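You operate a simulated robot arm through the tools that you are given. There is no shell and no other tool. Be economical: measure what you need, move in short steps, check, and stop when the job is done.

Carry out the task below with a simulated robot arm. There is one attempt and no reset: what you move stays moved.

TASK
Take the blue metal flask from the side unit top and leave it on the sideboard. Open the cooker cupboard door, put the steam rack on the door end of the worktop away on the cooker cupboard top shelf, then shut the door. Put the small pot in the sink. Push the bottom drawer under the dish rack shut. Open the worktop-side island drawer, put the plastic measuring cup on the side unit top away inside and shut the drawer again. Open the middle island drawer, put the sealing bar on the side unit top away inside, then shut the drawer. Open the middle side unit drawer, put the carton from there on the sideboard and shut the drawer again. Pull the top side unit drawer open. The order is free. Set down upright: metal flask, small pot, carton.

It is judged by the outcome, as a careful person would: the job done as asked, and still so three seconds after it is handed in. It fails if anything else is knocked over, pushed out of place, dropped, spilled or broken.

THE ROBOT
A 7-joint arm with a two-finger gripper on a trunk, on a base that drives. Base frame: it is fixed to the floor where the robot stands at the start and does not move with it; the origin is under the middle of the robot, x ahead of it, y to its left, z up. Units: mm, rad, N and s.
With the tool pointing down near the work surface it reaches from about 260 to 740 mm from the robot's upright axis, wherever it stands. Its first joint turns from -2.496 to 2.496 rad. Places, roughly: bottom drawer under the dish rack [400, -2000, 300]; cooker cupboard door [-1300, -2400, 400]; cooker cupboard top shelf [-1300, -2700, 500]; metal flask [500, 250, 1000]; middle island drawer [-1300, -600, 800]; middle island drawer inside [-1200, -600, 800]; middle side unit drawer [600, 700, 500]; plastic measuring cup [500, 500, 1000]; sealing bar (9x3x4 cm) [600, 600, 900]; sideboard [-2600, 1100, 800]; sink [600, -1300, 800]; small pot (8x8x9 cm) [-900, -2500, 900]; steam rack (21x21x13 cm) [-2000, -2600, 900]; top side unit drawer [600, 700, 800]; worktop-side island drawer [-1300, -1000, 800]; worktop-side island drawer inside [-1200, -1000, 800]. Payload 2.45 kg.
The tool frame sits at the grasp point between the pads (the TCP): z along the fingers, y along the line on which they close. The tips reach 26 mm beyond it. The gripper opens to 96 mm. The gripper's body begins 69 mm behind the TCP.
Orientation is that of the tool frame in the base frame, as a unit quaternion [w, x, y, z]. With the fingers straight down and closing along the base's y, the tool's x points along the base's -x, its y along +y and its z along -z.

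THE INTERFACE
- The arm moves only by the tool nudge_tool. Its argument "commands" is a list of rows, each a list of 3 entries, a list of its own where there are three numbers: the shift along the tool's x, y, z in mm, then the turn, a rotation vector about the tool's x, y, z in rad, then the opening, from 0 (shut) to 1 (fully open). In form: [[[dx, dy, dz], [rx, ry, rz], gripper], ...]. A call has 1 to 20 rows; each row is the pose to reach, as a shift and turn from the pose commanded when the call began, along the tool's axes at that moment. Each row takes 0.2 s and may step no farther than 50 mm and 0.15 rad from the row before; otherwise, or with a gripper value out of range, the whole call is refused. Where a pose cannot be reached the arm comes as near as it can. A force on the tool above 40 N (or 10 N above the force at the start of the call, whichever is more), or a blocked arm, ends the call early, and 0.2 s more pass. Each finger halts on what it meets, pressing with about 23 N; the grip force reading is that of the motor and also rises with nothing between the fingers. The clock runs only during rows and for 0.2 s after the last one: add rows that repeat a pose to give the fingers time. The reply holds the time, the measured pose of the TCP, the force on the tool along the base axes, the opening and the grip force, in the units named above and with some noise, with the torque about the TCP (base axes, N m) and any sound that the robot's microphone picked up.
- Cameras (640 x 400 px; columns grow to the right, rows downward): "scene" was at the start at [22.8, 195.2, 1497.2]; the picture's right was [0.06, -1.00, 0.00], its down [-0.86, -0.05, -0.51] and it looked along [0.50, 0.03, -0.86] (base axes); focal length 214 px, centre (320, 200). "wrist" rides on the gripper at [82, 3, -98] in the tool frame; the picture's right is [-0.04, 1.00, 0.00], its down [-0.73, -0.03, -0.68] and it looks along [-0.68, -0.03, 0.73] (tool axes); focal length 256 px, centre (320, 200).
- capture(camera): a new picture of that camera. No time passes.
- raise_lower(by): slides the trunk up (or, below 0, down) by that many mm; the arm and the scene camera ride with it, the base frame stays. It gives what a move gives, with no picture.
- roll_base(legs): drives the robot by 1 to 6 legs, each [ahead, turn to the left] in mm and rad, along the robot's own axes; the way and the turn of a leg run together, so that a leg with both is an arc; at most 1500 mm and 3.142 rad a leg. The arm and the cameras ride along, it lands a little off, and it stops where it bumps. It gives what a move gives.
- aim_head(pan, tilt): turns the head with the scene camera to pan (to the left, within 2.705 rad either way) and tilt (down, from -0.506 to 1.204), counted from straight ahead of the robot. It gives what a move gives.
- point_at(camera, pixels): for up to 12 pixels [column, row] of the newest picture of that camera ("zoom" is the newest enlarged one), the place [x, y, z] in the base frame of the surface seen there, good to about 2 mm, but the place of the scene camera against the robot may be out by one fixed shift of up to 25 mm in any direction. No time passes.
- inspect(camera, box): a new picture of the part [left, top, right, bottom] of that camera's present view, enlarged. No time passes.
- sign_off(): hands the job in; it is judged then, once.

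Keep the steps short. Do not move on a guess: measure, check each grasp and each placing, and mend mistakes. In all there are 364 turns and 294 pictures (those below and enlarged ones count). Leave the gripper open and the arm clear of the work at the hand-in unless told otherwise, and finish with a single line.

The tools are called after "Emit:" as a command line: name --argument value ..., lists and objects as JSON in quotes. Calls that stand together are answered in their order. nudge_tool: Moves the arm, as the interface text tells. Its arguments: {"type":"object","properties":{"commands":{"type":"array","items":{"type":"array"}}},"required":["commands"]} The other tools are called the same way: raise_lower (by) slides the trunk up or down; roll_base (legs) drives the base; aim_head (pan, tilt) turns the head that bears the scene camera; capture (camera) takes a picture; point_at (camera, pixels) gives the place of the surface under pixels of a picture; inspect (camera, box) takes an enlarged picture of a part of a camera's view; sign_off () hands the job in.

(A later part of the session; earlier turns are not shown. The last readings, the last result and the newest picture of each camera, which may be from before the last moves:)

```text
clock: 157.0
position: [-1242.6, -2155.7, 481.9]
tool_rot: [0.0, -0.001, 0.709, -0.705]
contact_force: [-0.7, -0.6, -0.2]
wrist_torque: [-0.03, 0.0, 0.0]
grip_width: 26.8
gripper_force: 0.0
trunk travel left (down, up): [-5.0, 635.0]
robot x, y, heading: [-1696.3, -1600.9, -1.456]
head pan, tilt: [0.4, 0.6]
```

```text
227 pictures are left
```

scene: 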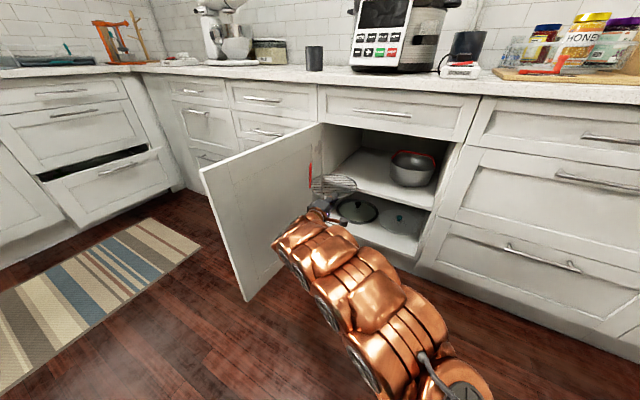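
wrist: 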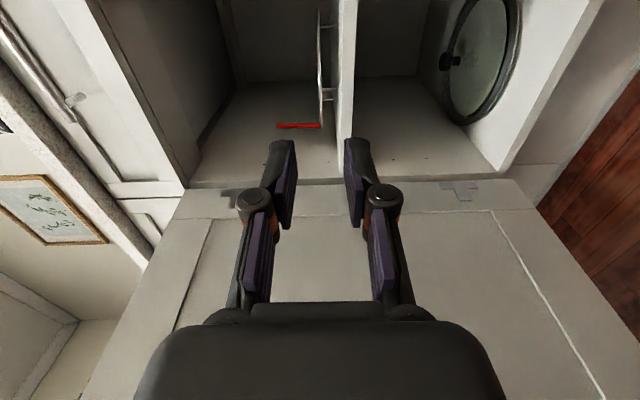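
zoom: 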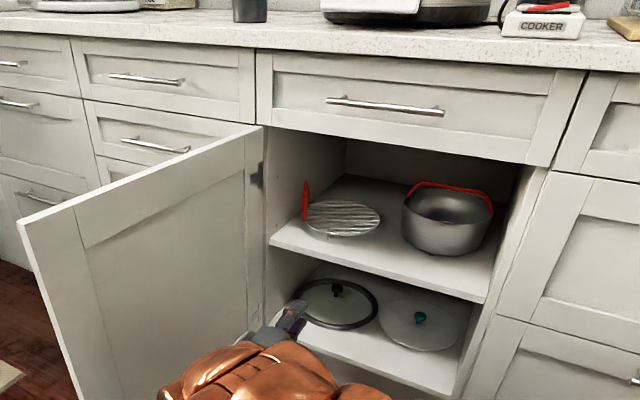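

The rack sits well on the top shelf. To close the door I'll drive to its outer (east) side, raising the arm above the door first.

Emit:
raise_lower --by 420

Emit:
roll_base --legs '[[0, -1.69], [-720, 0], [0, 1.6]]'

Emit:
aim_head --pan 0.0 --tilt 0.75

Emit:
capture --camera "scene"

```text
refused: 420 is not a number from -400 to 400
```

```text
clock: 166.5
position: [-1364.8, -2173.9, 478.8]
tool_rot: [-0.414, 0.425, 0.572, -0.566]
contact_force: [-0.5, -0.6, 0.1]
wrist_torque: [0.04, 0.02, -0.03]
grip_width: 26.8
gripper_force: 0.0
trunk travel left (down, up): [-5.0, 635.0]
robot x, y, heading: [-974.0, -1575.8, -2.708]
head pan, tilt: [0.4, 0.6]
stopped in leg 3: the robot was blocked; the commanded pose is now the measured one
```

```text
clock: 167.3
position: [-1365.4, -2174.6, 478.5]
tool_rot: [-0.414, 0.423, 0.573, -0.567]
contact_force: [0.2, 1.3, -0.1]
wrist_torque: [0.0, -0.04, 0.0]
grip_width: 26.9
gripper_force: 0.1
trunk travel left (down, up): [-5.0, 635.0]
robot x, y, heading: [-975.6, -1575.0, -2.705]
head pan, tilt: [0.0, 0.75]
```

```text
226 pictures are left
```

scene: 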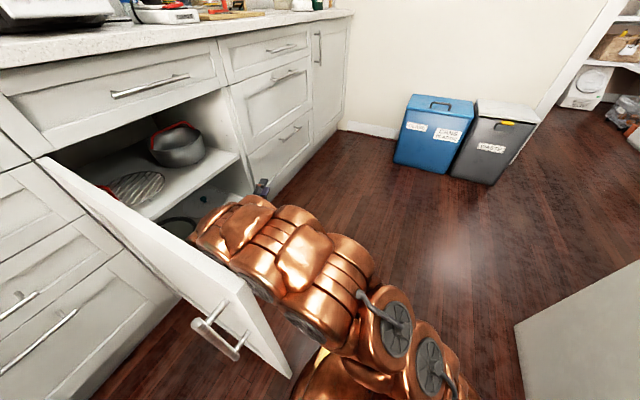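

The raise was refused because its limit is 400, and the arm came to rest against the inside of the door. I'll turn back a little and raise the trunk before anything else.

Emit:
roll_base --legs '[[0, -0.25]]'

Emit:
raise_lower --by 400

Emit:
capture --camera "scene"

```text
clock: 168.6
position: [-1497.1, -2060.7, 479.5]
tool_rot: [-0.483, 0.489, 0.516, -0.511]
contact_force: [0.3, 0.2, -0.3]
wrist_torque: [-0.04, 0.02, 0.03]
grip_width: 27.0
gripper_force: 0.0
trunk travel left (down, up): [-5.0, 635.0]
robot x, y, heading: [-968.1, -1574.0, -2.948]
head pan, tilt: [0.0, 0.75]
```

```text
clock: 172.4
position: [-1497.5, -2060.7, 878.5]
tool_rot: [-0.483, 0.489, 0.516, -0.511]
contact_force: [-0.2, 0.3, 0.8]
wrist_torque: [0.0, -0.01, -0.04]
grip_width: 26.8
gripper_force: 0.0
trunk travel left (down, up): [-405.0, 235.0]
robot x, y, heading: [-969.2, -1572.1, -2.951]
head pan, tilt: [0.0, 0.75]
```

```text
225 pictures are left
```

scene: 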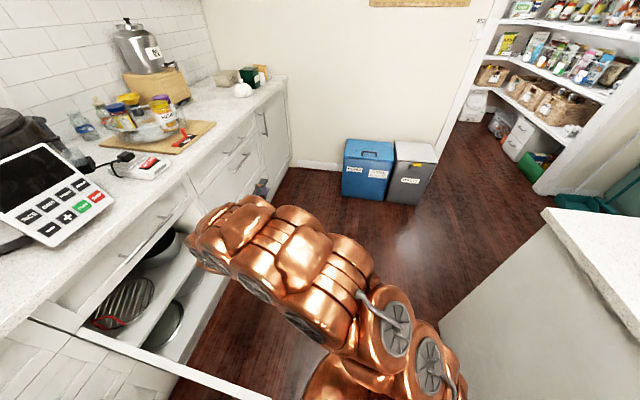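

Emit:
raise_lower --by 170

Emit:
roll_base --legs '[[0, 1.4]]'

Emit:
aim_head --pan -0.3 --tilt 0.8

Emit:
capture --camera "scene"

```text
clock: 174.4
position: [-1496.7, -2060.8, 1049.4]
tool_rot: [-0.483, 0.49, 0.516, -0.511]
contact_force: [-0.5, 0.3, 0.3]
wrist_torque: [0.02, 0.0, 0.04]
grip_width: 26.9
gripper_force: 0.1
trunk travel left (down, up): [-575.0, 65.0]
robot x, y, heading: [-966.9, -1572.4, -2.954]
head pan, tilt: [0.0, 0.75]
```

```text
clock: 178.2
position: [-578.0, -2172.9, 1048.8]
tool_rot: [-0.039, 0.041, 0.71, -0.702]
contact_force: [-0.6, -0.2, -0.5]
wrist_torque: [0.01, 0.03, -0.01]
grip_width: 26.8
gripper_force: 0.0
trunk travel left (down, up): [-575.0, 65.0]
robot x, y, heading: [-969.4, -1573.8, -1.552]
head pan, tilt: [0.0, 0.75]
```

```text
clock: 179.0
position: [-578.5, -2173.8, 1049.6]
tool_rot: [-0.039, 0.04, 0.71, -0.702]
contact_force: [0.3, 0.8, -0.3]
wrist_torque: [-0.02, -0.02, 0.0]
grip_width: 27.0
gripper_force: 0.1
trunk travel left (down, up): [-575.0, 65.0]
robot x, y, heading: [-969.6, -1575.0, -1.551]
head pan, tilt: [-0.3, 0.799]
```

```text
224 pictures are left
```

scene: 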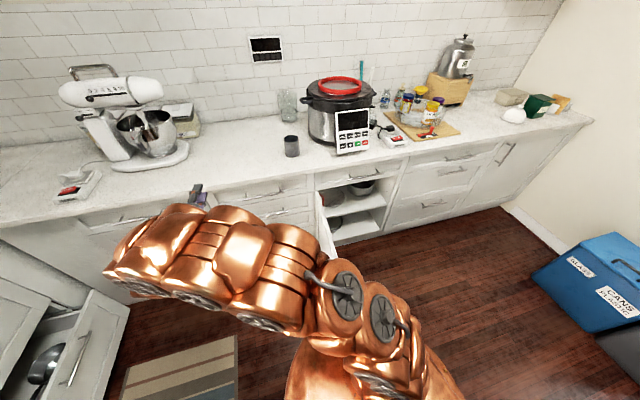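

I'm on the outer side of the door now. I'll lower to door height and sweep the door shut from the east.

Emit:
raise_lower --by -400

Emit:
nudge_tool --commands '[[[45, 0, -10], [0, 0, 0], 0], [[90, 0, -20], [0, 0, 0], 0], [[135, 0, -30], [0, 0.05, 0], 0], [[180, 0, -40], [0, 0.1, 0], 0], [[225, 0, -45], [0, 0.15, 0], 0], [[270, 0, -45], [0, 0.2, 0], 0], [[315, 0, -45], [0, 0.25, 0], 0], [[360, 0, -45], [0, 0.3, 0], 0]]'

Emit:
capture --camera "scene"

```text
clock: 182.8
position: [-577.8, -2172.9, 649.4]
tool_rot: [-0.038, 0.04, 0.71, -0.702]
contact_force: [0.2, 0.2, 0.1]
wrist_torque: [0.01, 0.0, -0.04]
grip_width: 27.0
gripper_force: 0.0
trunk travel left (down, up): [-175.0, 465.0]
robot x, y, heading: [-970.5, -1570.2, -1.546]
head pan, tilt: [-0.3, 0.799]
```

```text
clock: 184.6
position: [-872.8, -2148.7, 649.4]
tool_rot: [-0.143, 0.144, 0.698, -0.687]
contact_force: [0.6, 0.8, -0.1]
wrist_torque: [0.0, 0.0, 0.01]
grip_width: 0.0
gripper_force: 23.2
out of reach, approached as far as the arm can: row 5, 6, 7, 8
trunk travel left (down, up): [-175.0, 465.0]
robot x, y, heading: [-973.4, -1574.0, -1.552]
head pan, tilt: [-0.3, 0.799]
```

```text
223 pictures are left
```

scene: 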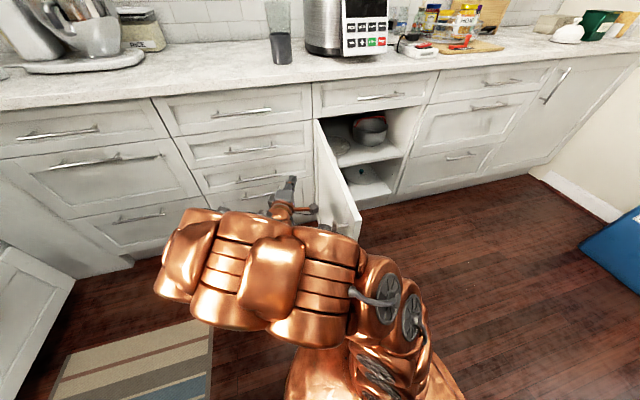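

I'll turn the base to the right so the arm sweeps the door partly shut.

Emit:
roll_base --legs '[[0, -0.65]]'

Emit:
aim_head --pan 0.2 --tilt 0.7

Emit:
capture --camera "scene"

```text
clock: 186.8
position: [-1239.9, -2092.0, 648.8]
tool_rot: [-0.354, 0.358, 0.615, -0.606]
contact_force: [-0.5, 0.7, -0.9]
wrist_torque: [0.01, -0.01, 0.0]
grip_width: 0.0
gripper_force: 22.9
trunk travel left (down, up): [-175.0, 465.0]
robot x, y, heading: [-971.3, -1570.8, -2.194]
head pan, tilt: [-0.3, 0.799]
```

```text
clock: 187.7
position: [-1240.7, -2091.5, 649.5]
tool_rot: [-0.355, 0.359, 0.614, -0.606]
contact_force: [0.0, -0.1, -0.3]
wrist_torque: [-0.02, -0.03, -0.03]
grip_width: 0.1
gripper_force: 23.4
trunk travel left (down, up): [-175.0, 465.0]
robot x, y, heading: [-971.8, -1572.5, -2.2]
head pan, tilt: [0.201, 0.7]
```

```text
222 pictures are left
```

scene: 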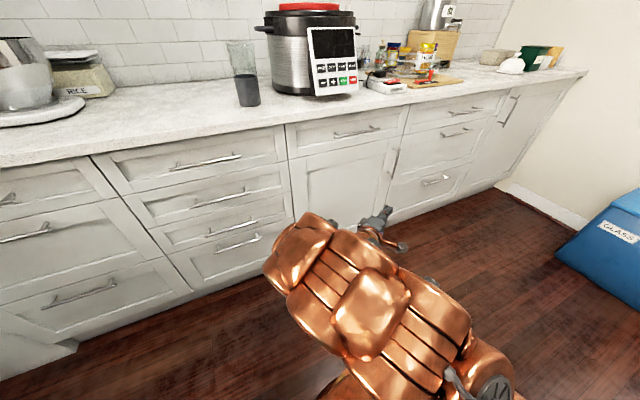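

The door looks closed. I'll zoom in to check.

Emit:
inspect --camera "scene" --box '[270, 80, 470, 240]'

Emit:
point_at --camera "scene" --pixels '[[305, 190], [345, 180], [380, 160], [380, 150], [300, 165], [410, 170], [385, 190]]'

```text
2.50 times, centred on (370, 160) of scene
```

zoom: 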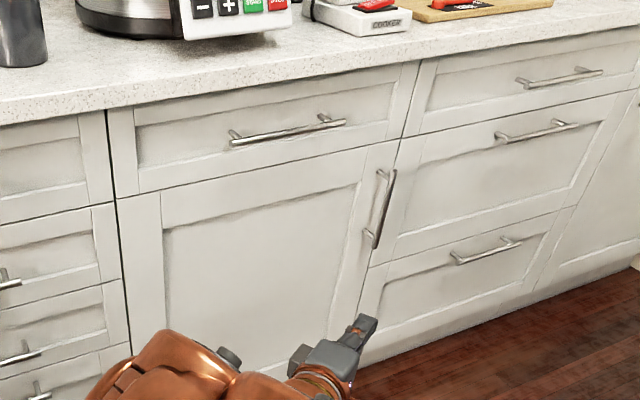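

```text
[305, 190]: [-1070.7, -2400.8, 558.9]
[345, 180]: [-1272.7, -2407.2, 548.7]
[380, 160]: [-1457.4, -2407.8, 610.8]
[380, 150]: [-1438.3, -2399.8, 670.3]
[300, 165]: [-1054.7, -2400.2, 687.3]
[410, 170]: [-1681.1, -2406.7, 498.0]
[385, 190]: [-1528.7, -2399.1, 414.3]
```

The door is shut and flush. Next is the small pot. I'll raise the arm, turn to face it, and put the tool back into the pointing-down pose.

Emit:
raise_lower --by 400

Emit:
roll_base --legs '[[0, 0.72]]'

Emit:
nudge_tool --commands '[[[0, -5, -10], [-0.0806, 0.0806, 0.0806], 0.2], [[0, -10, -20], [-0.1612, 0.1612, 0.1612], 0.5], [[0, -15, -30], [-0.2418, 0.2418, 0.2418], 1], [[0, -20, -40], [-0.3224, 0.3224, 0.3224], 1], [[0, -25, -50], [-0.403, 0.403, 0.403], 1], [[0, -30, -60], [-0.4836, 0.4836, 0.4836], 1], [[0, -35, -70], [-0.5642, 0.5642, 0.5642], 1], [[0, -40, -80], [-0.6448, 0.6448, 0.6448], 1], [[0, -45, -90], [-0.7254, 0.7254, 0.7254], 1], [[0, -50, -100], [-0.806, 0.806, 0.806], 1], [[0, -55, -110], [-0.8866, 0.8866, 0.8866], 1], [[0, -60, -120], [-0.9672, 0.9672, 0.9672], 1], [[0, -65, -130], [-1.0478, 1.0478, 1.0478], 1], [[0, -70, -140], [-1.1284, 1.1284, 1.1284], 1], [[0, -75, -150], [-1.209, 1.209, 1.209], 1]]'

Emit:
capture --camera "wrist"

```text
clock: 191.6
position: [-1240.9, -2092.4, 1049.3]
tool_rot: [-0.355, 0.359, 0.615, -0.605]
contact_force: [0.1, -1.0, 0.5]
wrist_torque: [0.02, 0.02, 0.0]
grip_width: 0.1
gripper_force: 23.0
trunk travel left (down, up): [-575.0, 65.0]
robot x, y, heading: [-969.7, -1573.0, -2.196]
head pan, tilt: [0.201, 0.7]
```

```text
clock: 193.9
position: [-830.0, -2141.2, 1050.0]
tool_rot: [-0.117, 0.118, 0.703, -0.692]
contact_force: [0.9, -0.2, 0.0]
wrist_torque: [-0.03, 0.0, 0.01]
grip_width: 0.1
gripper_force: 23.0
trunk travel left (down, up): [-575.0, 65.0]
robot x, y, heading: [-975.4, -1572.6, -1.475]
head pan, tilt: [0.201, 0.7]
```

```text
clock: 197.1
position: [-781.0, -2001.4, 1127.4]
tool_rot: [-0.004, 0.815, 0.579, 0.006]
contact_force: [0.4, 0.1, -0.4]
wrist_torque: [0.04, 0.0, 0.01]
grip_width: 96.3
gripper_force: 0.0
trunk travel left (down, up): [-575.0, 65.0]
robot x, y, heading: [-969.0, -1570.5, -1.474]
head pan, tilt: [0.201, 0.7]
```

```text
220 pictures are left
```

wrist: 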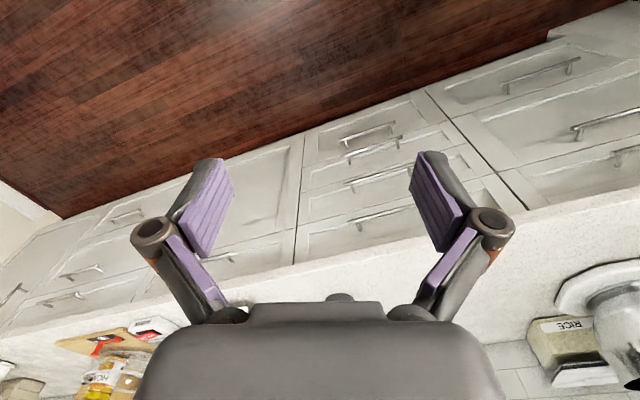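

The tool points down. I'll drive closer to the worktop and square up the tool.

Emit:
roll_base --legs '[[410, 0]]'

Emit:
nudge_tool --commands '[[[5, -30, 0], [0, 0, -0.11], 1], [[10, -60, 0], [0, 0, -0.22], 1], [[15, -100, 0], [0, 0, -0.335], 1], [[15, -140, 0], [0, 0, -0.335], 1]]'

Emit:
capture --camera "wrist"

```text
clock: 199.6
position: [-739.4, -2416.2, 1125.9]
tool_rot: [-0.005, 0.814, 0.58, 0.005]
contact_force: [0.3, 0.7, -0.1]
wrist_torque: [-0.01, -0.02, 0.0]
grip_width: 95.8
gripper_force: 0.0
trunk travel left (down, up): [-575.0, 65.0]
robot x, y, heading: [-933.3, -1985.8, -1.475]
head pan, tilt: [0.201, 0.7]
```

```text
clock: 200.6
position: [-865.8, -2356.3, 1126.6]
tool_rot: [-0.004, 0.705, 0.709, 0.004]
contact_force: [0.5, 0.2, -0.7]
wrist_torque: [0.04, 0.04, 0.01]
grip_width: 95.8
gripper_force: 0.1
trunk travel left (down, up): [-575.0, 65.0]
robot x, y, heading: [-929.9, -1988.9, -1.474]
head pan, tilt: [0.201, 0.7]
```

```text
219 pictures are left
```

wrist: 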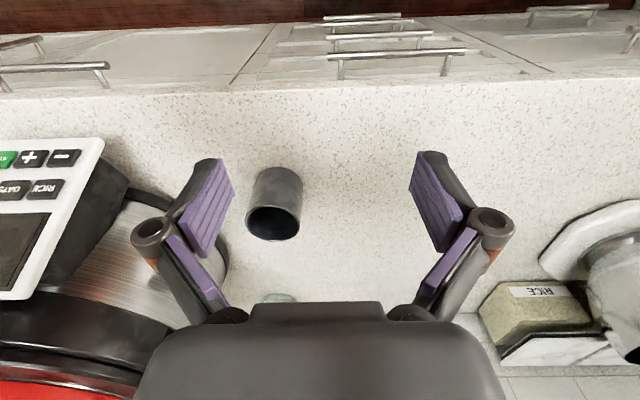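

Emit:
point_at --camera "wrist" --pixels '[[250, 210], [300, 212], [273, 180], [274, 240], [257, 178], [299, 178], [274, 168], [275, 298], [215, 270], [262, 207]]'

Emit:
inspect --camera "wrist" --box '[180, 130, 380, 330]'

```text
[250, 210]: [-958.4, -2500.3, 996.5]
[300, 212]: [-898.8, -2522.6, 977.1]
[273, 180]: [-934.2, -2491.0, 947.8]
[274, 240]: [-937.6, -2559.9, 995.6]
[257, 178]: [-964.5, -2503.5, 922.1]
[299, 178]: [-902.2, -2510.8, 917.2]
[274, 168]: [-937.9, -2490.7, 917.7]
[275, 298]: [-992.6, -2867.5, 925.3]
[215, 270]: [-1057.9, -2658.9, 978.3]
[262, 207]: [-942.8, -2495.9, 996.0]
```

```text
2.00 times, centred on (280, 230) of wrist
```

zoom: 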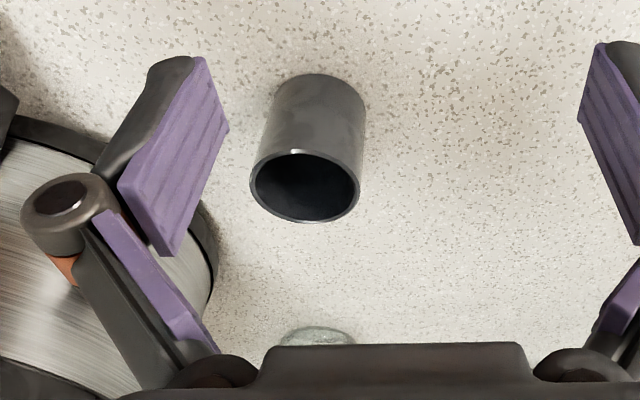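

The pot is about 72 mm across, centred at (-932, -2527), with its top at 996. I'll go above it and descend with the fingers open.

Emit:
nudge_tool --commands '[[[-43, -17, 0], [0, 0, 0], 1], [[-86, -34, 0], [0, 0, 0], 1], [[-129, -50, 0], [0, 0, 0], 1], [[-171, -66, 0], [0, 0, 0], 1], [[-171, -66, 45], [0, 0, 0], 1], [[-171, -66, 80], [0, 0, 0], 1]]'

Emit:
capture --camera "wrist"

```text
clock: 202.0
position: [-931.2, -2525.9, 1043.9]
tool_rot: [-0.003, 0.706, 0.708, 0.006]
contact_force: [0.0, 0.9, 0.1]
wrist_torque: [-0.01, -0.01, 0.04]
grip_width: 95.9
gripper_force: 0.0
trunk travel left (down, up): [-575.0, 65.0]
robot x, y, heading: [-931.0, -1989.1, -1.466]
head pan, tilt: [0.201, 0.7]
```

```text
217 pictures are left
```

wrist: 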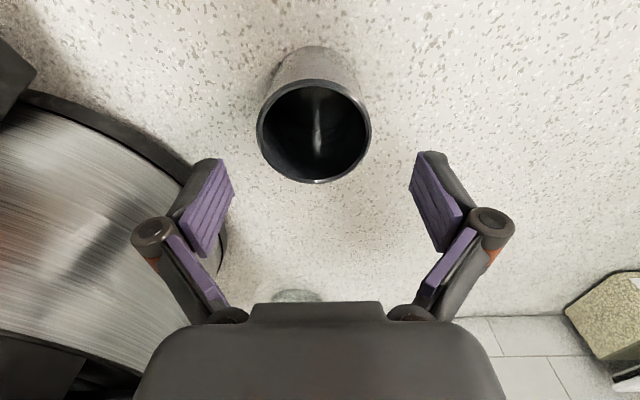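

Emit:
point_at --camera "wrist" --pixels '[[185, 165], [225, 235], [120, 115], [258, 125], [371, 130], [315, 182], [315, 80]]'

```text
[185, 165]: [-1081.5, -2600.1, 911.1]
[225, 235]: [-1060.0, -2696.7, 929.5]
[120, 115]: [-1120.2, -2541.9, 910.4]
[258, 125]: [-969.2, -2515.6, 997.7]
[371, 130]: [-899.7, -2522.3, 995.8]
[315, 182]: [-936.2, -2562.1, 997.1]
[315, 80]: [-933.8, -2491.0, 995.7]
```

Centred. I'll descend and grip.

Emit:
nudge_tool --commands '[[[0, -3, 40], [0, 0, 0], 1], [[0, -3, 80], [0, 0, 0], 1], [[0, -3, 84], [0, 0, 0], 0.4], [[0, -3, 84], [0, 0, 0], 0.4], [[0, -3, 84], [0, 0, 0], 0.4], [[0, -3, 84], [0, 0, 0], 0.4]]'

Emit:
nudge_tool --commands '[[[0, 0, -20], [0, 0, 0], 0.4], [[0, 0, -60], [0, 0, 0], 0.4], [[0, 0, -105], [0, 0, 0], 0.4], [[0, 0, -150], [0, 0, 0], 0.4]]'

Emit:
capture --camera "wrist"

```text
clock: 203.4
position: [-934.1, -2526.9, 961.6]
tool_rot: [-0.002, 0.707, 0.708, 0.006]
contact_force: [-0.5, -0.9, 0.2]
wrist_torque: [-0.21, -0.05, -0.06]
grip_width: 72.8
gripper_force: 23.3
trunk travel left (down, up): [-575.0, 65.0]
robot x, y, heading: [-932.2, -1990.6, -1.472]
head pan, tilt: [0.201, 0.7]
```

```text
clock: 204.4
position: [-936.1, -2527.7, 1111.6]
tool_rot: [-0.004, 0.706, 0.708, 0.006]
contact_force: [0.1, 0.1, -3.6]
wrist_torque: [0.0, 0.02, 0.01]
grip_width: 72.6
gripper_force: 22.5
trunk travel left (down, up): [-575.0, 65.0]
robot x, y, heading: [-929.3, -1989.8, -1.476]
head pan, tilt: [0.201, 0.7]
```

```text
216 pictures are left
```

wrist: 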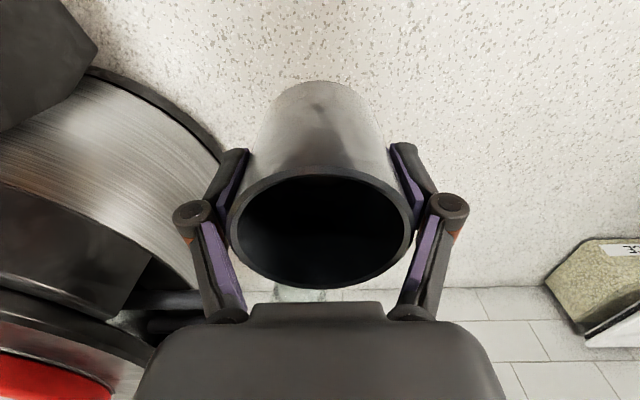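

The pot is held (72.6 mm). I'll pull the arm in, then look at the sink area.

Emit:
nudge_tool --commands '[[[45, 0, -10], [0, 0, 0], 0.4], [[90, 0, -20], [0, 0, 0], 0.4], [[135, 0, -30], [0, 0, 0], 0.4], [[180, 0, -40], [0, 0, 0], 0.4], [[210, 0, -40], [0, 0, 0], 0.4]]'

Emit:
roll_base --legs '[[-300, 0]]'

Emit:
aim_head --pan 1.4 --tilt 0.5

Emit:
capture --camera "scene"

```text
clock: 205.6
position: [-935.0, -2317.1, 1153.2]
tool_rot: [-0.003, 0.707, 0.707, 0.006]
contact_force: [-0.5, -0.3, -3.1]
wrist_torque: [0.03, -0.02, -0.01]
grip_width: 72.9
gripper_force: 22.7
trunk travel left (down, up): [-575.0, 65.0]
robot x, y, heading: [-936.4, -1990.5, -1.476]
head pan, tilt: [0.201, 0.7]
```

```text
clock: 207.7
position: [-963.9, -2018.9, 1153.1]
tool_rot: [-0.004, 0.706, 0.708, 0.007]
contact_force: [-0.4, 0.4, -2.7]
wrist_torque: [0.02, -0.02, -0.02]
grip_width: 72.6
gripper_force: 23.1
trunk travel left (down, up): [-575.0, 65.0]
robot x, y, heading: [-962.2, -1692.0, -1.475]
head pan, tilt: [0.201, 0.7]
```

```text
clock: 209.1
position: [-964.3, -2019.4, 1152.4]
tool_rot: [-0.004, 0.707, 0.707, 0.007]
contact_force: [0.4, -0.1, -2.9]
wrist_torque: [-0.03, 0.0, 0.01]
grip_width: 72.9
gripper_force: 22.5
trunk travel left (down, up): [-575.0, 65.0]
robot x, y, heading: [-962.3, -1690.4, -1.47]
head pan, tilt: [1.4, 0.499]
```

```text
215 pictures are left
```

scene: 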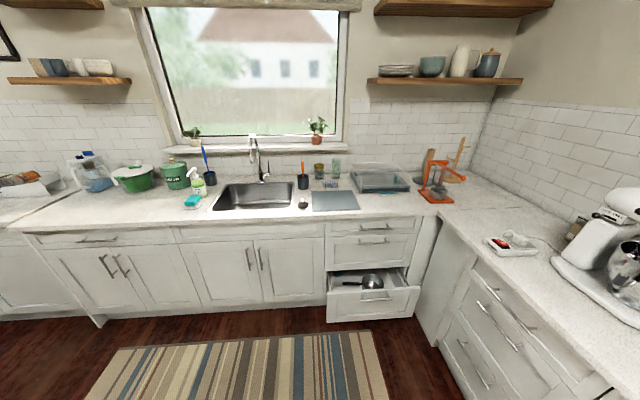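

Emit:
point_at --camera "scene" --pixels '[[253, 193], [225, 205], [285, 203], [235, 185], [253, 215], [365, 292], [332, 300], [415, 298], [372, 262], [253, 295], [430, 215], [255, 176]]'

Emit:
inspect --camera "scene" --box '[180, 130, 440, 330]'

```text
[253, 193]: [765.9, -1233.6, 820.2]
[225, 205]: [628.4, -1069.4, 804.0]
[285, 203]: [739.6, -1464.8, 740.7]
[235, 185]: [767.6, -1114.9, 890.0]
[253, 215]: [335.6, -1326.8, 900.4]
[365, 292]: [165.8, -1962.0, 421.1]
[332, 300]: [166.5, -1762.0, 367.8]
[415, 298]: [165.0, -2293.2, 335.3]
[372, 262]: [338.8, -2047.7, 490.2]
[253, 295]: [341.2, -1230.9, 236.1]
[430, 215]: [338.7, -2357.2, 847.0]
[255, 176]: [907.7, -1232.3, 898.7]
```

```text
2.00 times, centred on (310, 230) of scene
```

zoom: 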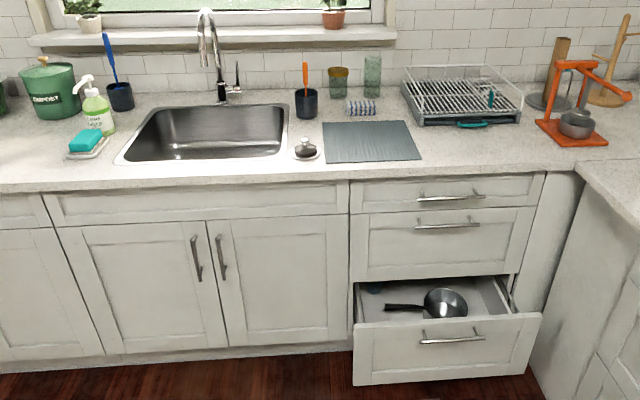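

The sink is centred at about (600, -1280). The open drawer's front is at x≈165. I'll drive to stand in front of the sink.

Emit:
roll_base --legs '[[0, 1.883], [985, 0], [0, -0.413]]'

Emit:
aim_head --pan 0.35 --tilt 0.8

Emit:
capture --camera "scene"

Emit:
capture --camera "wrist"

```text
clock: 219.9
position: [260.0, -1334.3, 1152.8]
tool_rot: [-0.008, 0.048, 0.999, 0.002]
contact_force: [-0.3, -0.2, -3.8]
wrist_torque: [0.06, 0.01, -0.01]
grip_width: 72.6
gripper_force: 23.1
trunk travel left (down, up): [-575.0, 65.0]
robot x, y, heading: [-68.1, -1298.5, 0.003]
head pan, tilt: [1.4, 0.499]
```

```text
clock: 221.2
position: [258.3, -1335.8, 1153.6]
tool_rot: [-0.007, 0.049, 0.999, 0.001]
contact_force: [-0.5, -0.1, -2.9]
wrist_torque: [-0.04, 0.03, 0.04]
grip_width: 72.8
gripper_force: 23.1
trunk travel left (down, up): [-575.0, 65.0]
robot x, y, heading: [-68.2, -1299.1, -0.002]
head pan, tilt: [0.351, 0.799]
```

```text
213 pictures are left
```

scene: 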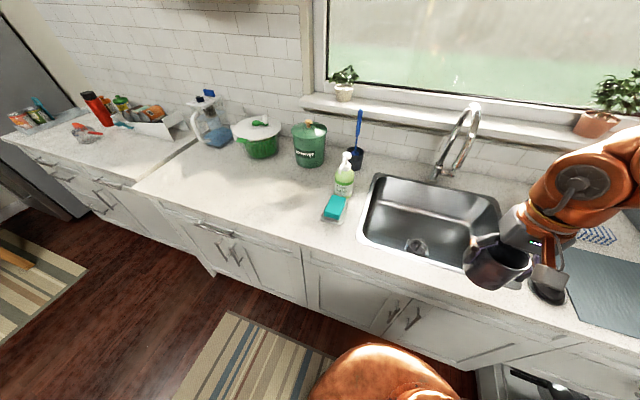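

```text
212 pictures are left
```

wrist: 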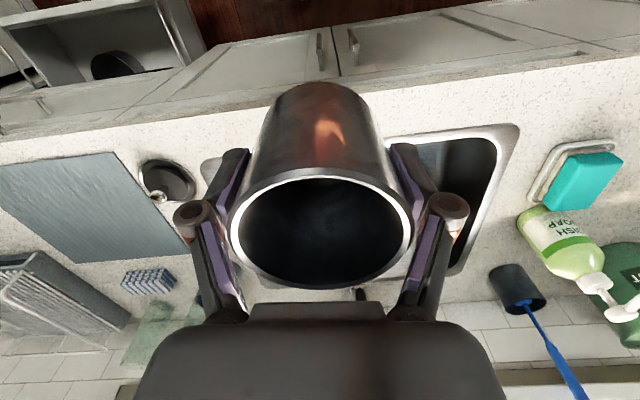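

Emit:
point_at --camera "scene" --pixels '[[378, 176], [500, 203], [362, 240], [455, 265], [415, 245], [430, 235], [395, 220], [440, 215], [470, 115], [465, 150], [440, 165], [420, 225]]'

Emit:
inspect --camera "scene" --box '[330, 90, 550, 310]'

```text
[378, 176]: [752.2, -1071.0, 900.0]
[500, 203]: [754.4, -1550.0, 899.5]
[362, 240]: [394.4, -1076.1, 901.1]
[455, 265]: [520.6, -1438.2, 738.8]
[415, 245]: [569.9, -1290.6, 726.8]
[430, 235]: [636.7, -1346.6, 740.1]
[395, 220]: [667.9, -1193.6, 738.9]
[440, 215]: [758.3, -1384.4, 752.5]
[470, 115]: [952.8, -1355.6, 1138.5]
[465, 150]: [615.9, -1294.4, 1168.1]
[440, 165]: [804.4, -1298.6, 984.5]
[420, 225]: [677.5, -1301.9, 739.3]
```

```text
1.82 times, centred on (440, 200) of scene
```

zoom: 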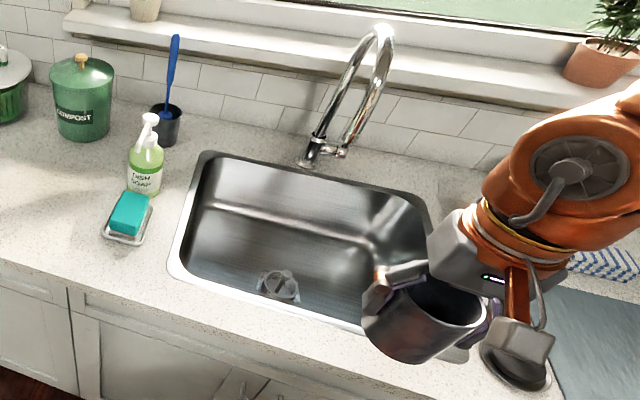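

The sink basin spans x 394–754 and y -1071…-1550, with its floor at about 752. The faucet spout is near (616, -1294), so I'll use the right half, at (560, -1440). I'll lower the trunk some, then extend over it.

Emit:
raise_lower --by -110

Emit:
nudge_tool --commands '[[[-45, -11, 0], [0, 0, 0], 0.4], [[-90, -22, 0], [0, 0, 0], 0.4], [[-135, -33, 0], [0, 0, 0], 0.4], [[-180, -44, 0], [0, 0, 0], 0.4], [[-225, -55, 0], [0, 0, 0], 0.4], [[-270, -66, 0], [0, 0, 0], 0.4], [[-310, -74.5, 0], [0, 0, 0], 0.4]]'

Emit:
capture --camera "wrist"

Emit:
capture --camera "scene"

```text
clock: 222.6
position: [259.5, -1335.2, 1042.9]
tool_rot: [-0.007, 0.048, 0.999, 0.001]
contact_force: [0.5, 0.1, -2.4]
wrist_torque: [0.01, 0.03, -0.02]
grip_width: 72.7
gripper_force: 22.7
trunk travel left (down, up): [-465.0, 175.0]
robot x, y, heading: [-67.5, -1298.2, -0.001]
head pan, tilt: [0.351, 0.799]
```

```text
clock: 224.4
position: [527.7, -1496.9, 1012.4]
tool_rot: [-0.001, 0.119, 0.993, 0.003]
contact_force: [0.1, -4.0, -4.1]
wrist_torque: [0.31, -0.05, -0.01]
grip_width: 72.3
gripper_force: 22.5
out of reach, approached as far as the arm can: row 6, 7
trunk travel left (down, up): [-465.0, 175.0]
robot x, y, heading: [-68.0, -1301.7, -0.002]
head pan, tilt: [0.351, 0.799]
stopped in row 7: the arm was blocked; the commanded pose is now the measured one
```

```text
210 pictures are left
```

wrist: 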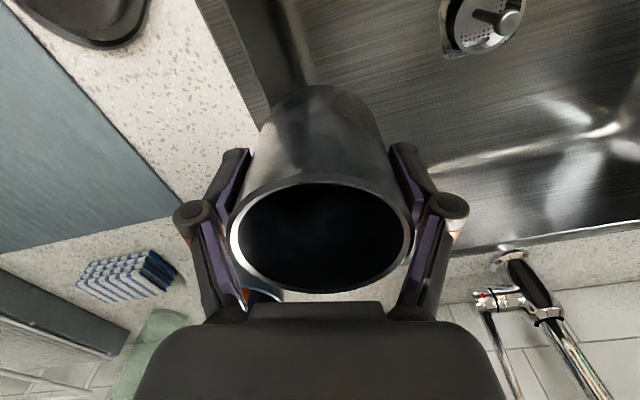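

```text
209 pictures are left
```

scene: 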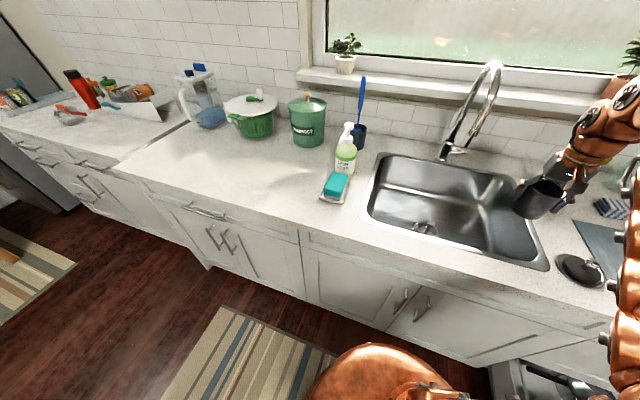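

The arm hit its reach limit, since the tool-down reach is longer with the trunk higher. I'll raise the trunk, then bring the arm down and left to (545, -1430).

Emit:
raise_lower --by 150

Emit:
nudge_tool --commands '[[[0, 17, 40], [0, 0, -0.06], 0.4], [[0, 34, 80], [0, 0, -0.12], 0.4], [[0, 51, 120], [0, 0, -0.18], 0.4], [[0, 69, 160], [0, 0, -0.238], 0.4]]'

Emit:
capture --camera "wrist"

```text
clock: 226.2
position: [529.2, -1491.1, 1162.1]
tool_rot: [-0.001, 0.116, 0.993, 0.002]
contact_force: [0.2, -0.1, -3.3]
wrist_torque: [0.01, 0.02, 0.04]
grip_width: 72.6
gripper_force: 23.6
trunk travel left (down, up): [-615.0, 25.0]
robot x, y, heading: [-67.4, -1302.9, -0.002]
head pan, tilt: [0.351, 0.799]
```

```text
clock: 227.2
position: [568.7, -1440.6, 1040.5]
tool_rot: [-0.001, 0.013, 1.0, 0.003]
contact_force: [-0.5, 0.2, -3.9]
wrist_torque: [0.0, -0.05, -0.01]
grip_width: 72.4
gripper_force: 22.7
out of reach, approached as far as the arm can: row 2, 3, 4
trunk travel left (down, up): [-615.0, 25.0]
robot x, y, heading: [-68.9, -1301.7, 0.003]
head pan, tilt: [0.351, 0.799]
```

```text
208 pictures are left
```

wrist: 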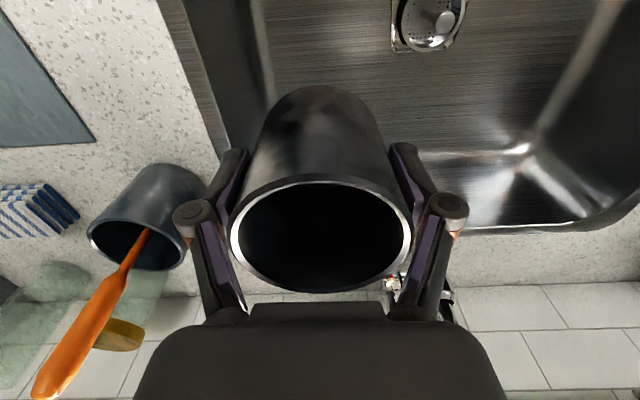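

Emit:
nudge_tool --commands '[[[5, 0, 45], [0, 0, 0], 0.4], [[8, 0, 90], [0, 0, 0], 0.4], [[8, 0, 135], [0, 0, 0], 0.4], [[8, 0, 180], [0, 0, 0], 0.4]]'

Emit:
capture --camera "wrist"

Emit:
capture --camera "scene"

```text
clock: 228.2
position: [601.6, -1418.5, 892.2]
tool_rot: [-0.003, 0.019, 1.0, -0.008]
contact_force: [-0.7, -0.6, -3.0]
wrist_torque: [0.06, -0.02, 0.01]
grip_width: 72.5
gripper_force: 22.5
out of reach, approached as far as the arm can: row 1, 2, 3, 4
trunk travel left (down, up): [-615.0, 25.0]
robot x, y, heading: [-69.8, -1304.4, 0.003]
head pan, tilt: [0.351, 0.799]
```

```text
207 pictures are left
```

wrist: 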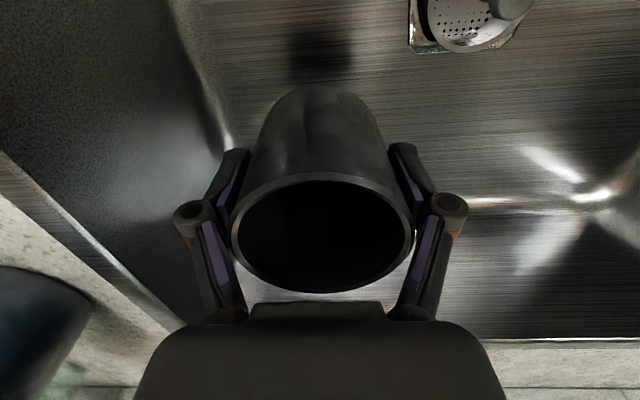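

```text
206 pictures are left
```

scene: 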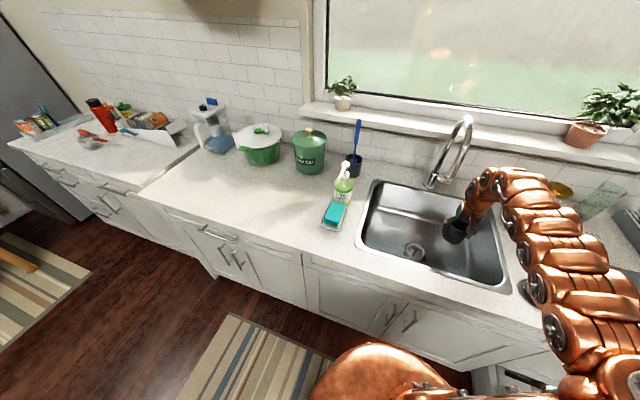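

The pot is over the basin at (602, -1418), so I'll lower it with the trunk.

Emit:
raise_lower --by -78

Emit:
capture --camera "wrist"

Emit:
point_at --camera "wrist" --pixels '[[420, 110], [320, 60], [500, 250], [330, 100], [330, 130]]'

```text
clock: 229.3
position: [602.4, -1417.4, 815.2]
tool_rot: [-0.002, 0.019, 1.0, -0.008]
contact_force: [-0.8, -0.9, -2.4]
wrist_torque: [-0.01, 0.01, -0.01]
grip_width: 72.3
gripper_force: 23.0
trunk travel left (down, up): [-537.0, 103.0]
robot x, y, heading: [-69.3, -1299.7, 0.002]
head pan, tilt: [0.351, 0.799]
```

```text
205 pictures are left
```

wrist: 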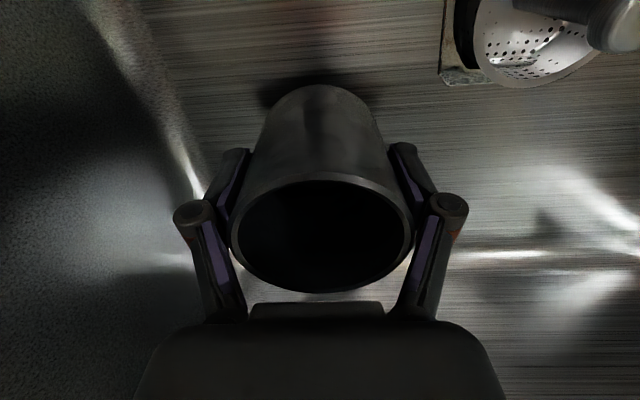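

```text
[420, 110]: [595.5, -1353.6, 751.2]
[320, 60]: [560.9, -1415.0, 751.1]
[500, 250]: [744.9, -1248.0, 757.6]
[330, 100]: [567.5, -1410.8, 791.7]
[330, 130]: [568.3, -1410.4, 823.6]
```

The basin floor is at 751 and the pot bottom at about 764. I'll lower it 12 mm more.

Emit:
raise_lower --by -12

```text
clock: 229.9
position: [602.9, -1416.4, 803.1]
tool_rot: [-0.001, 0.018, 1.0, -0.009]
contact_force: [-0.4, -0.3, -3.4]
wrist_torque: [0.02, 0.03, 0.01]
grip_width: 72.4
gripper_force: 22.7
trunk travel left (down, up): [-525.0, 115.0]
robot x, y, heading: [-67.6, -1297.4, -0.002]
head pan, tilt: [0.351, 0.799]
```

Emit:
raise_lower --by -3

```text
clock: 230.4
position: [601.5, -1417.8, 800.0]
tool_rot: [-0.002, 0.017, 1.0, -0.008]
contact_force: [0.1, -0.1, 1.0]
wrist_torque: [0.15, -0.02, 0.0]
grip_width: 72.5
gripper_force: 23.2
trunk travel left (down, up): [-522.0, 118.0]
robot x, y, heading: [-67.8, -1301.5, 0.002]
head pan, tilt: [0.351, 0.799]
```

It's touching: the force went from -3 to +1 N. I'll release and raise with the trunk.

Emit:
nudge_tool --commands '[[[0, 0, 0], [0, 0, 0], 0.85], [[0, 0, 0], [0, 0, 0], 1], [[0, 0, 0], [0, 0, 0], 1], [[0, 0, 0], [0, 0, 0], 1]]'

Emit:
raise_lower --by 118

Emit:
capture --camera "wrist"

```text
clock: 231.4
position: [602.4, -1416.9, 801.6]
tool_rot: [-0.001, 0.019, 1.0, -0.008]
contact_force: [0.5, 0.3, -0.2]
wrist_torque: [0.02, -0.01, -0.02]
grip_width: 96.4
gripper_force: 0.0
trunk travel left (down, up): [-522.0, 118.0]
robot x, y, heading: [-70.8, -1298.0, -0.003]
head pan, tilt: [0.351, 0.799]
```

```text
clock: 232.9
position: [601.9, -1417.6, 918.5]
tool_rot: [-0.002, 0.017, 1.0, -0.008]
contact_force: [0.0, -0.2, 0.5]
wrist_torque: [-0.01, 0.03, -0.04]
grip_width: 95.8
gripper_force: 0.0
trunk travel left (down, up): [-640.0, 0.0]
robot x, y, heading: [-69.5, -1299.9, 0.0]
head pan, tilt: [0.351, 0.799]
```

```text
204 pictures are left
```

wrist: 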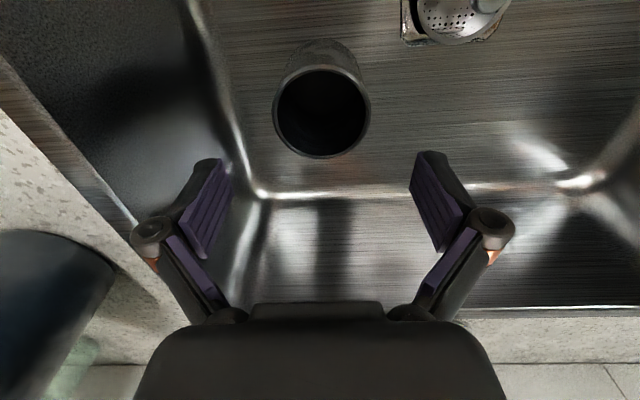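

The pot stands upright in the sink. I'll raise and retract the arm.

Emit:
nudge_tool --commands '[[[15, 0, -45], [0, 0, 0], 1], [[35, 0, -90], [0, 0, 0], 1], [[60, 0, -130], [0, 0, 0], 1], [[95, 0, -165], [0, 0, 0], 1], [[135, 0, -195], [0, 0, 0], 1], [[180, 0, -215], [0, 0, 0], 1], [[225, 0, -230], [0, 0, 0], 1], [[270, 0, -230], [0, 0, 0], 1]]'

Emit:
capture --camera "scene"

```text
clock: 234.7
position: [478.7, -1424.3, 1189.7]
tool_rot: [-0.003, 0.019, 1.0, -0.008]
contact_force: [-1.3, -0.4, 0.3]
wrist_torque: [0.05, -0.01, -0.03]
grip_width: 96.1
gripper_force: 0.0
out of reach, approached as far as the arm can: row 1, 2, 3, 4, 5, 6, 7, 8
trunk travel left (down, up): [-640.0, 0.0]
robot x, y, heading: [-66.1, -1298.0, 0.001]
head pan, tilt: [0.351, 0.799]
```

```text
203 pictures are left
```

scene: 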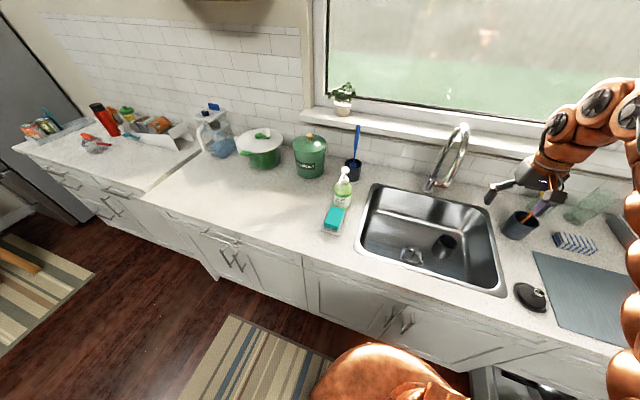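

The pot is in place. Next I'll push the drawer under the dish rack shut. First I'll retract the arm, then back away to face the drawer.

Emit:
nudge_tool --commands '[[[45, 20, 0], [0, 0, 0], 1], [[90, 40, 0], [0, 0, 0], 1], [[135, 60, 0], [0, 0, 0], 1], [[180, 80, 0], [0, 0, 0], 1]]'

Emit:
roll_base --legs '[[-100, 0], [0, 0.85], [-750, 0], [0, -0.85]]'

Emit:
aim_head --pan 0.0 --tilt 0.8

Emit:
capture --camera "scene"

```text
clock: 235.7
position: [303.7, -1334.9, 1188.6]
tool_rot: [-0.003, 0.018, 1.0, -0.007]
contact_force: [1.3, 0.4, 0.2]
wrist_torque: [0.0, 0.05, 0.02]
grip_width: 96.2
gripper_force: 0.0
trunk travel left (down, up): [-640.0, 0.0]
robot x, y, heading: [-67.6, -1302.6, -0.005]
head pan, tilt: [0.351, 0.799]
```

```text
clock: 244.9
position: [-285.4, -1888.3, 1188.5]
tool_rot: [-0.002, 0.02, 1.0, -0.008]
contact_force: [0.2, -1.3, -0.2]
wrist_torque: [-0.01, 0.0, -0.01]
grip_width: 96.0
gripper_force: 0.0
trunk travel left (down, up): [-640.0, 0.0]
robot x, y, heading: [-656.1, -1855.8, -0.005]
head pan, tilt: [0.351, 0.799]
```

```text
clock: 245.7
position: [-285.3, -1888.1, 1190.0]
tool_rot: [-0.001, 0.02, 1.0, -0.008]
contact_force: [0.5, 0.7, 0.0]
wrist_torque: [-0.03, -0.02, -0.01]
grip_width: 96.0
gripper_force: 0.0
trunk travel left (down, up): [-640.0, 0.0]
robot x, y, heading: [-656.2, -1851.6, -0.001]
head pan, tilt: [0.0, 0.799]
```

```text
202 pictures are left
```

scene: 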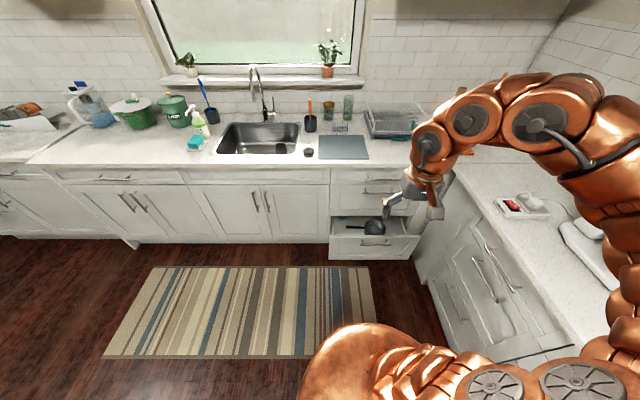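

I'll lower the trunk fully, then turn the tool horizontal, pointing forward, with the fingers closed.

Emit:
raise_lower --by -400

Emit:
raise_lower --by -235

Emit:
nudge_tool --commands '[[[-22, 0, 5], [0, -0.131, 0], 1], [[-44, 0, 10], [0, -0.262, 0], 0.5], [[-66, 0, 15], [0, -0.393, 0], 0], [[-88, 0, 20], [0, -0.524, 0], 0], [[-110, 0, 30], [0, -0.655, 0], 0], [[-132, 0, 40], [0, -0.785, 0], 0], [[-154, 0, 50], [0, -0.916, 0], 0], [[-176, 0, 65], [0, -1.047, 0], 0], [[-198, 0, 80], [0, -1.178, 0], 0], [[-220, 0, 95], [0, -1.309, 0], 0], [[-242, 0, 115], [0, -1.44, 0], 0], [[-264, 0, 140], [0, -1.571, 0], 0]]'

Emit:
capture --camera "wrist"

Emit:
capture --camera "scene"

```text
clock: 249.6
position: [-284.9, -1890.5, 789.8]
tool_rot: [-0.001, 0.019, 1.0, -0.008]
contact_force: [-0.3, 0.6, -0.4]
wrist_torque: [0.0, 0.01, 0.0]
grip_width: 95.9
gripper_force: 0.1
trunk travel left (down, up): [-240.0, 400.0]
robot x, y, heading: [-656.5, -1853.5, -0.004]
head pan, tilt: [0.0, 0.799]
```

```text
clock: 252.0
position: [-284.0, -1889.0, 554.2]
tool_rot: [-0.002, 0.02, 1.0, -0.008]
contact_force: [0.4, 0.5, -0.7]
wrist_torque: [-0.01, -0.01, -0.03]
grip_width: 96.0
gripper_force: 0.0
trunk travel left (down, up): [-5.0, 635.0]
robot x, y, heading: [-655.3, -1853.2, -0.005]
head pan, tilt: [0.0, 0.799]
```

```text
clock: 254.6
position: [16.6, -1911.2, 463.3]
tool_rot: [0.666, 0.008, 0.746, -0.018]
contact_force: [-1.1, 0.6, 1.0]
wrist_torque: [0.01, 0.02, 0.0]
grip_width: 0.1
gripper_force: 23.4
out of reach, approached as far as the arm can: row 7, 8, 9, 10, 11, 12
trunk travel left (down, up): [-5.0, 635.0]
robot x, y, heading: [-660.6, -1851.5, 0.002]
head pan, tilt: [0.0, 0.799]
```

```text
201 pictures are left
```

wrist: 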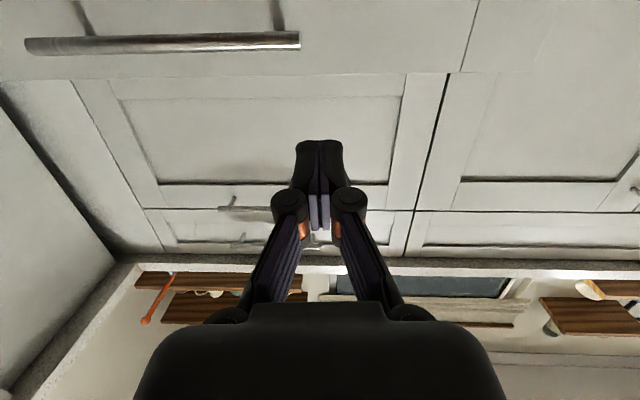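

```text
200 pictures are left
```

scene: 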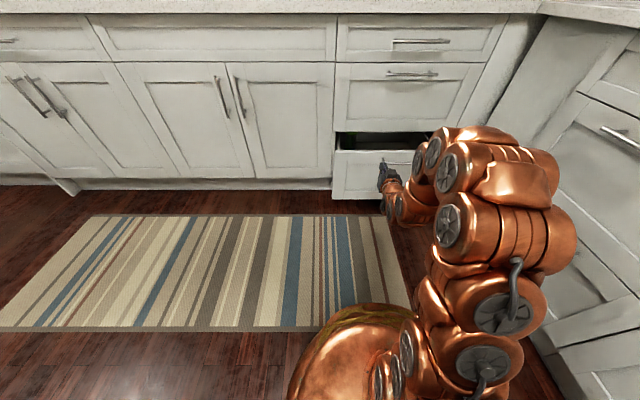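

Emit:
point_at --camera "wrist" --pixels '[[160, 42], [340, 50], [340, 20], [300, 85], [300, 120], [240, 205], [30, 45], [298, 40]]'

```text
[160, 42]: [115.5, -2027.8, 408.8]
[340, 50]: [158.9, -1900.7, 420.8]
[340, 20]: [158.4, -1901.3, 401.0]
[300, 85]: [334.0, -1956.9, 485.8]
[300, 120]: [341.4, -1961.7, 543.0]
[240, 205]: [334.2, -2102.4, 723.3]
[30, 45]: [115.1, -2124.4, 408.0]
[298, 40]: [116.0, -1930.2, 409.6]
```

The drawer front is at x=159, its handle at z=408 with its end at y=-1930. I'll lower the tips to z≈390 at y≈-1880 with a slight downward pitch.

Emit:
nudge_tool --commands '[[[20, 10, 0], [0, 0.1, 0], 0], [[40, 20, 0], [0, 0.2, 0], 0], [[60, 30, 0], [0, 0.3, 0], 0], [[70, 32, 0], [0, 0.35, 0], 0]]'

Emit:
capture --camera "wrist"

```text
clock: 255.6
position: [9.9, -1879.8, 391.4]
tool_rot: [0.525, 0.012, 0.851, -0.017]
contact_force: [-0.1, -0.6, -0.7]
wrist_torque: [-0.03, 0.05, -0.01]
grip_width: 0.2
gripper_force: 22.9
trunk travel left (down, up): [-5.0, 635.0]
robot x, y, heading: [-653.9, -1852.7, -0.006]
head pan, tilt: [0.0, 0.799]
```

```text
199 pictures are left
```

wrist: 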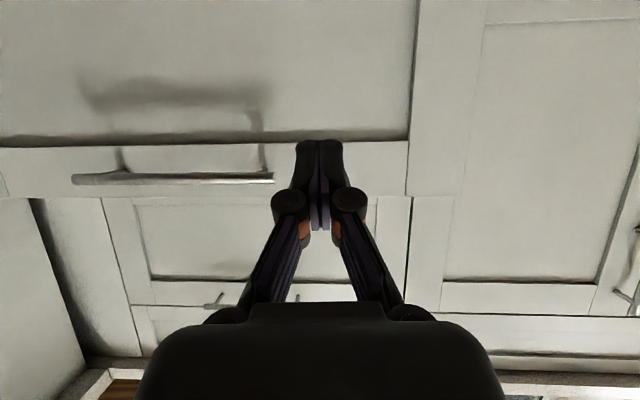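

The tips face the panel beside the handle. I'll drive forward 285 mm to push the drawer most of the way.

Emit:
roll_base --legs '[[150, 0], [135, 0]]'

Emit:
capture --camera "scene"

```text
clock: 257.9
position: [293.7, -1880.4, 392.5]
tool_rot: [0.526, 0.013, 0.85, -0.018]
contact_force: [0.1, -0.8, -0.7]
wrist_torque: [0.01, -0.04, 0.0]
grip_width: 0.0
gripper_force: 28.4
trunk travel left (down, up): [-5.0, 635.0]
robot x, y, heading: [-375.2, -1851.3, -0.005]
head pan, tilt: [0.0, 0.799]
```

```text
198 pictures are left
```

scene: 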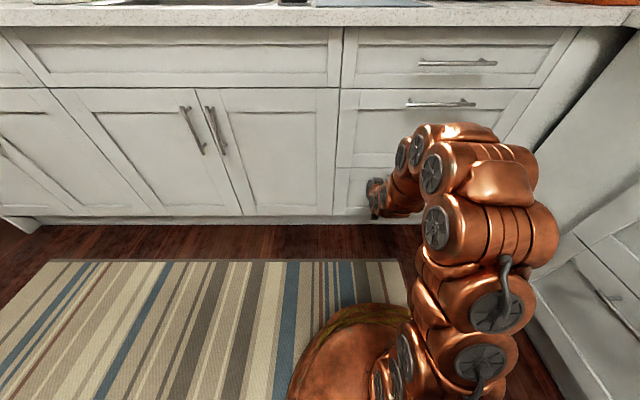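

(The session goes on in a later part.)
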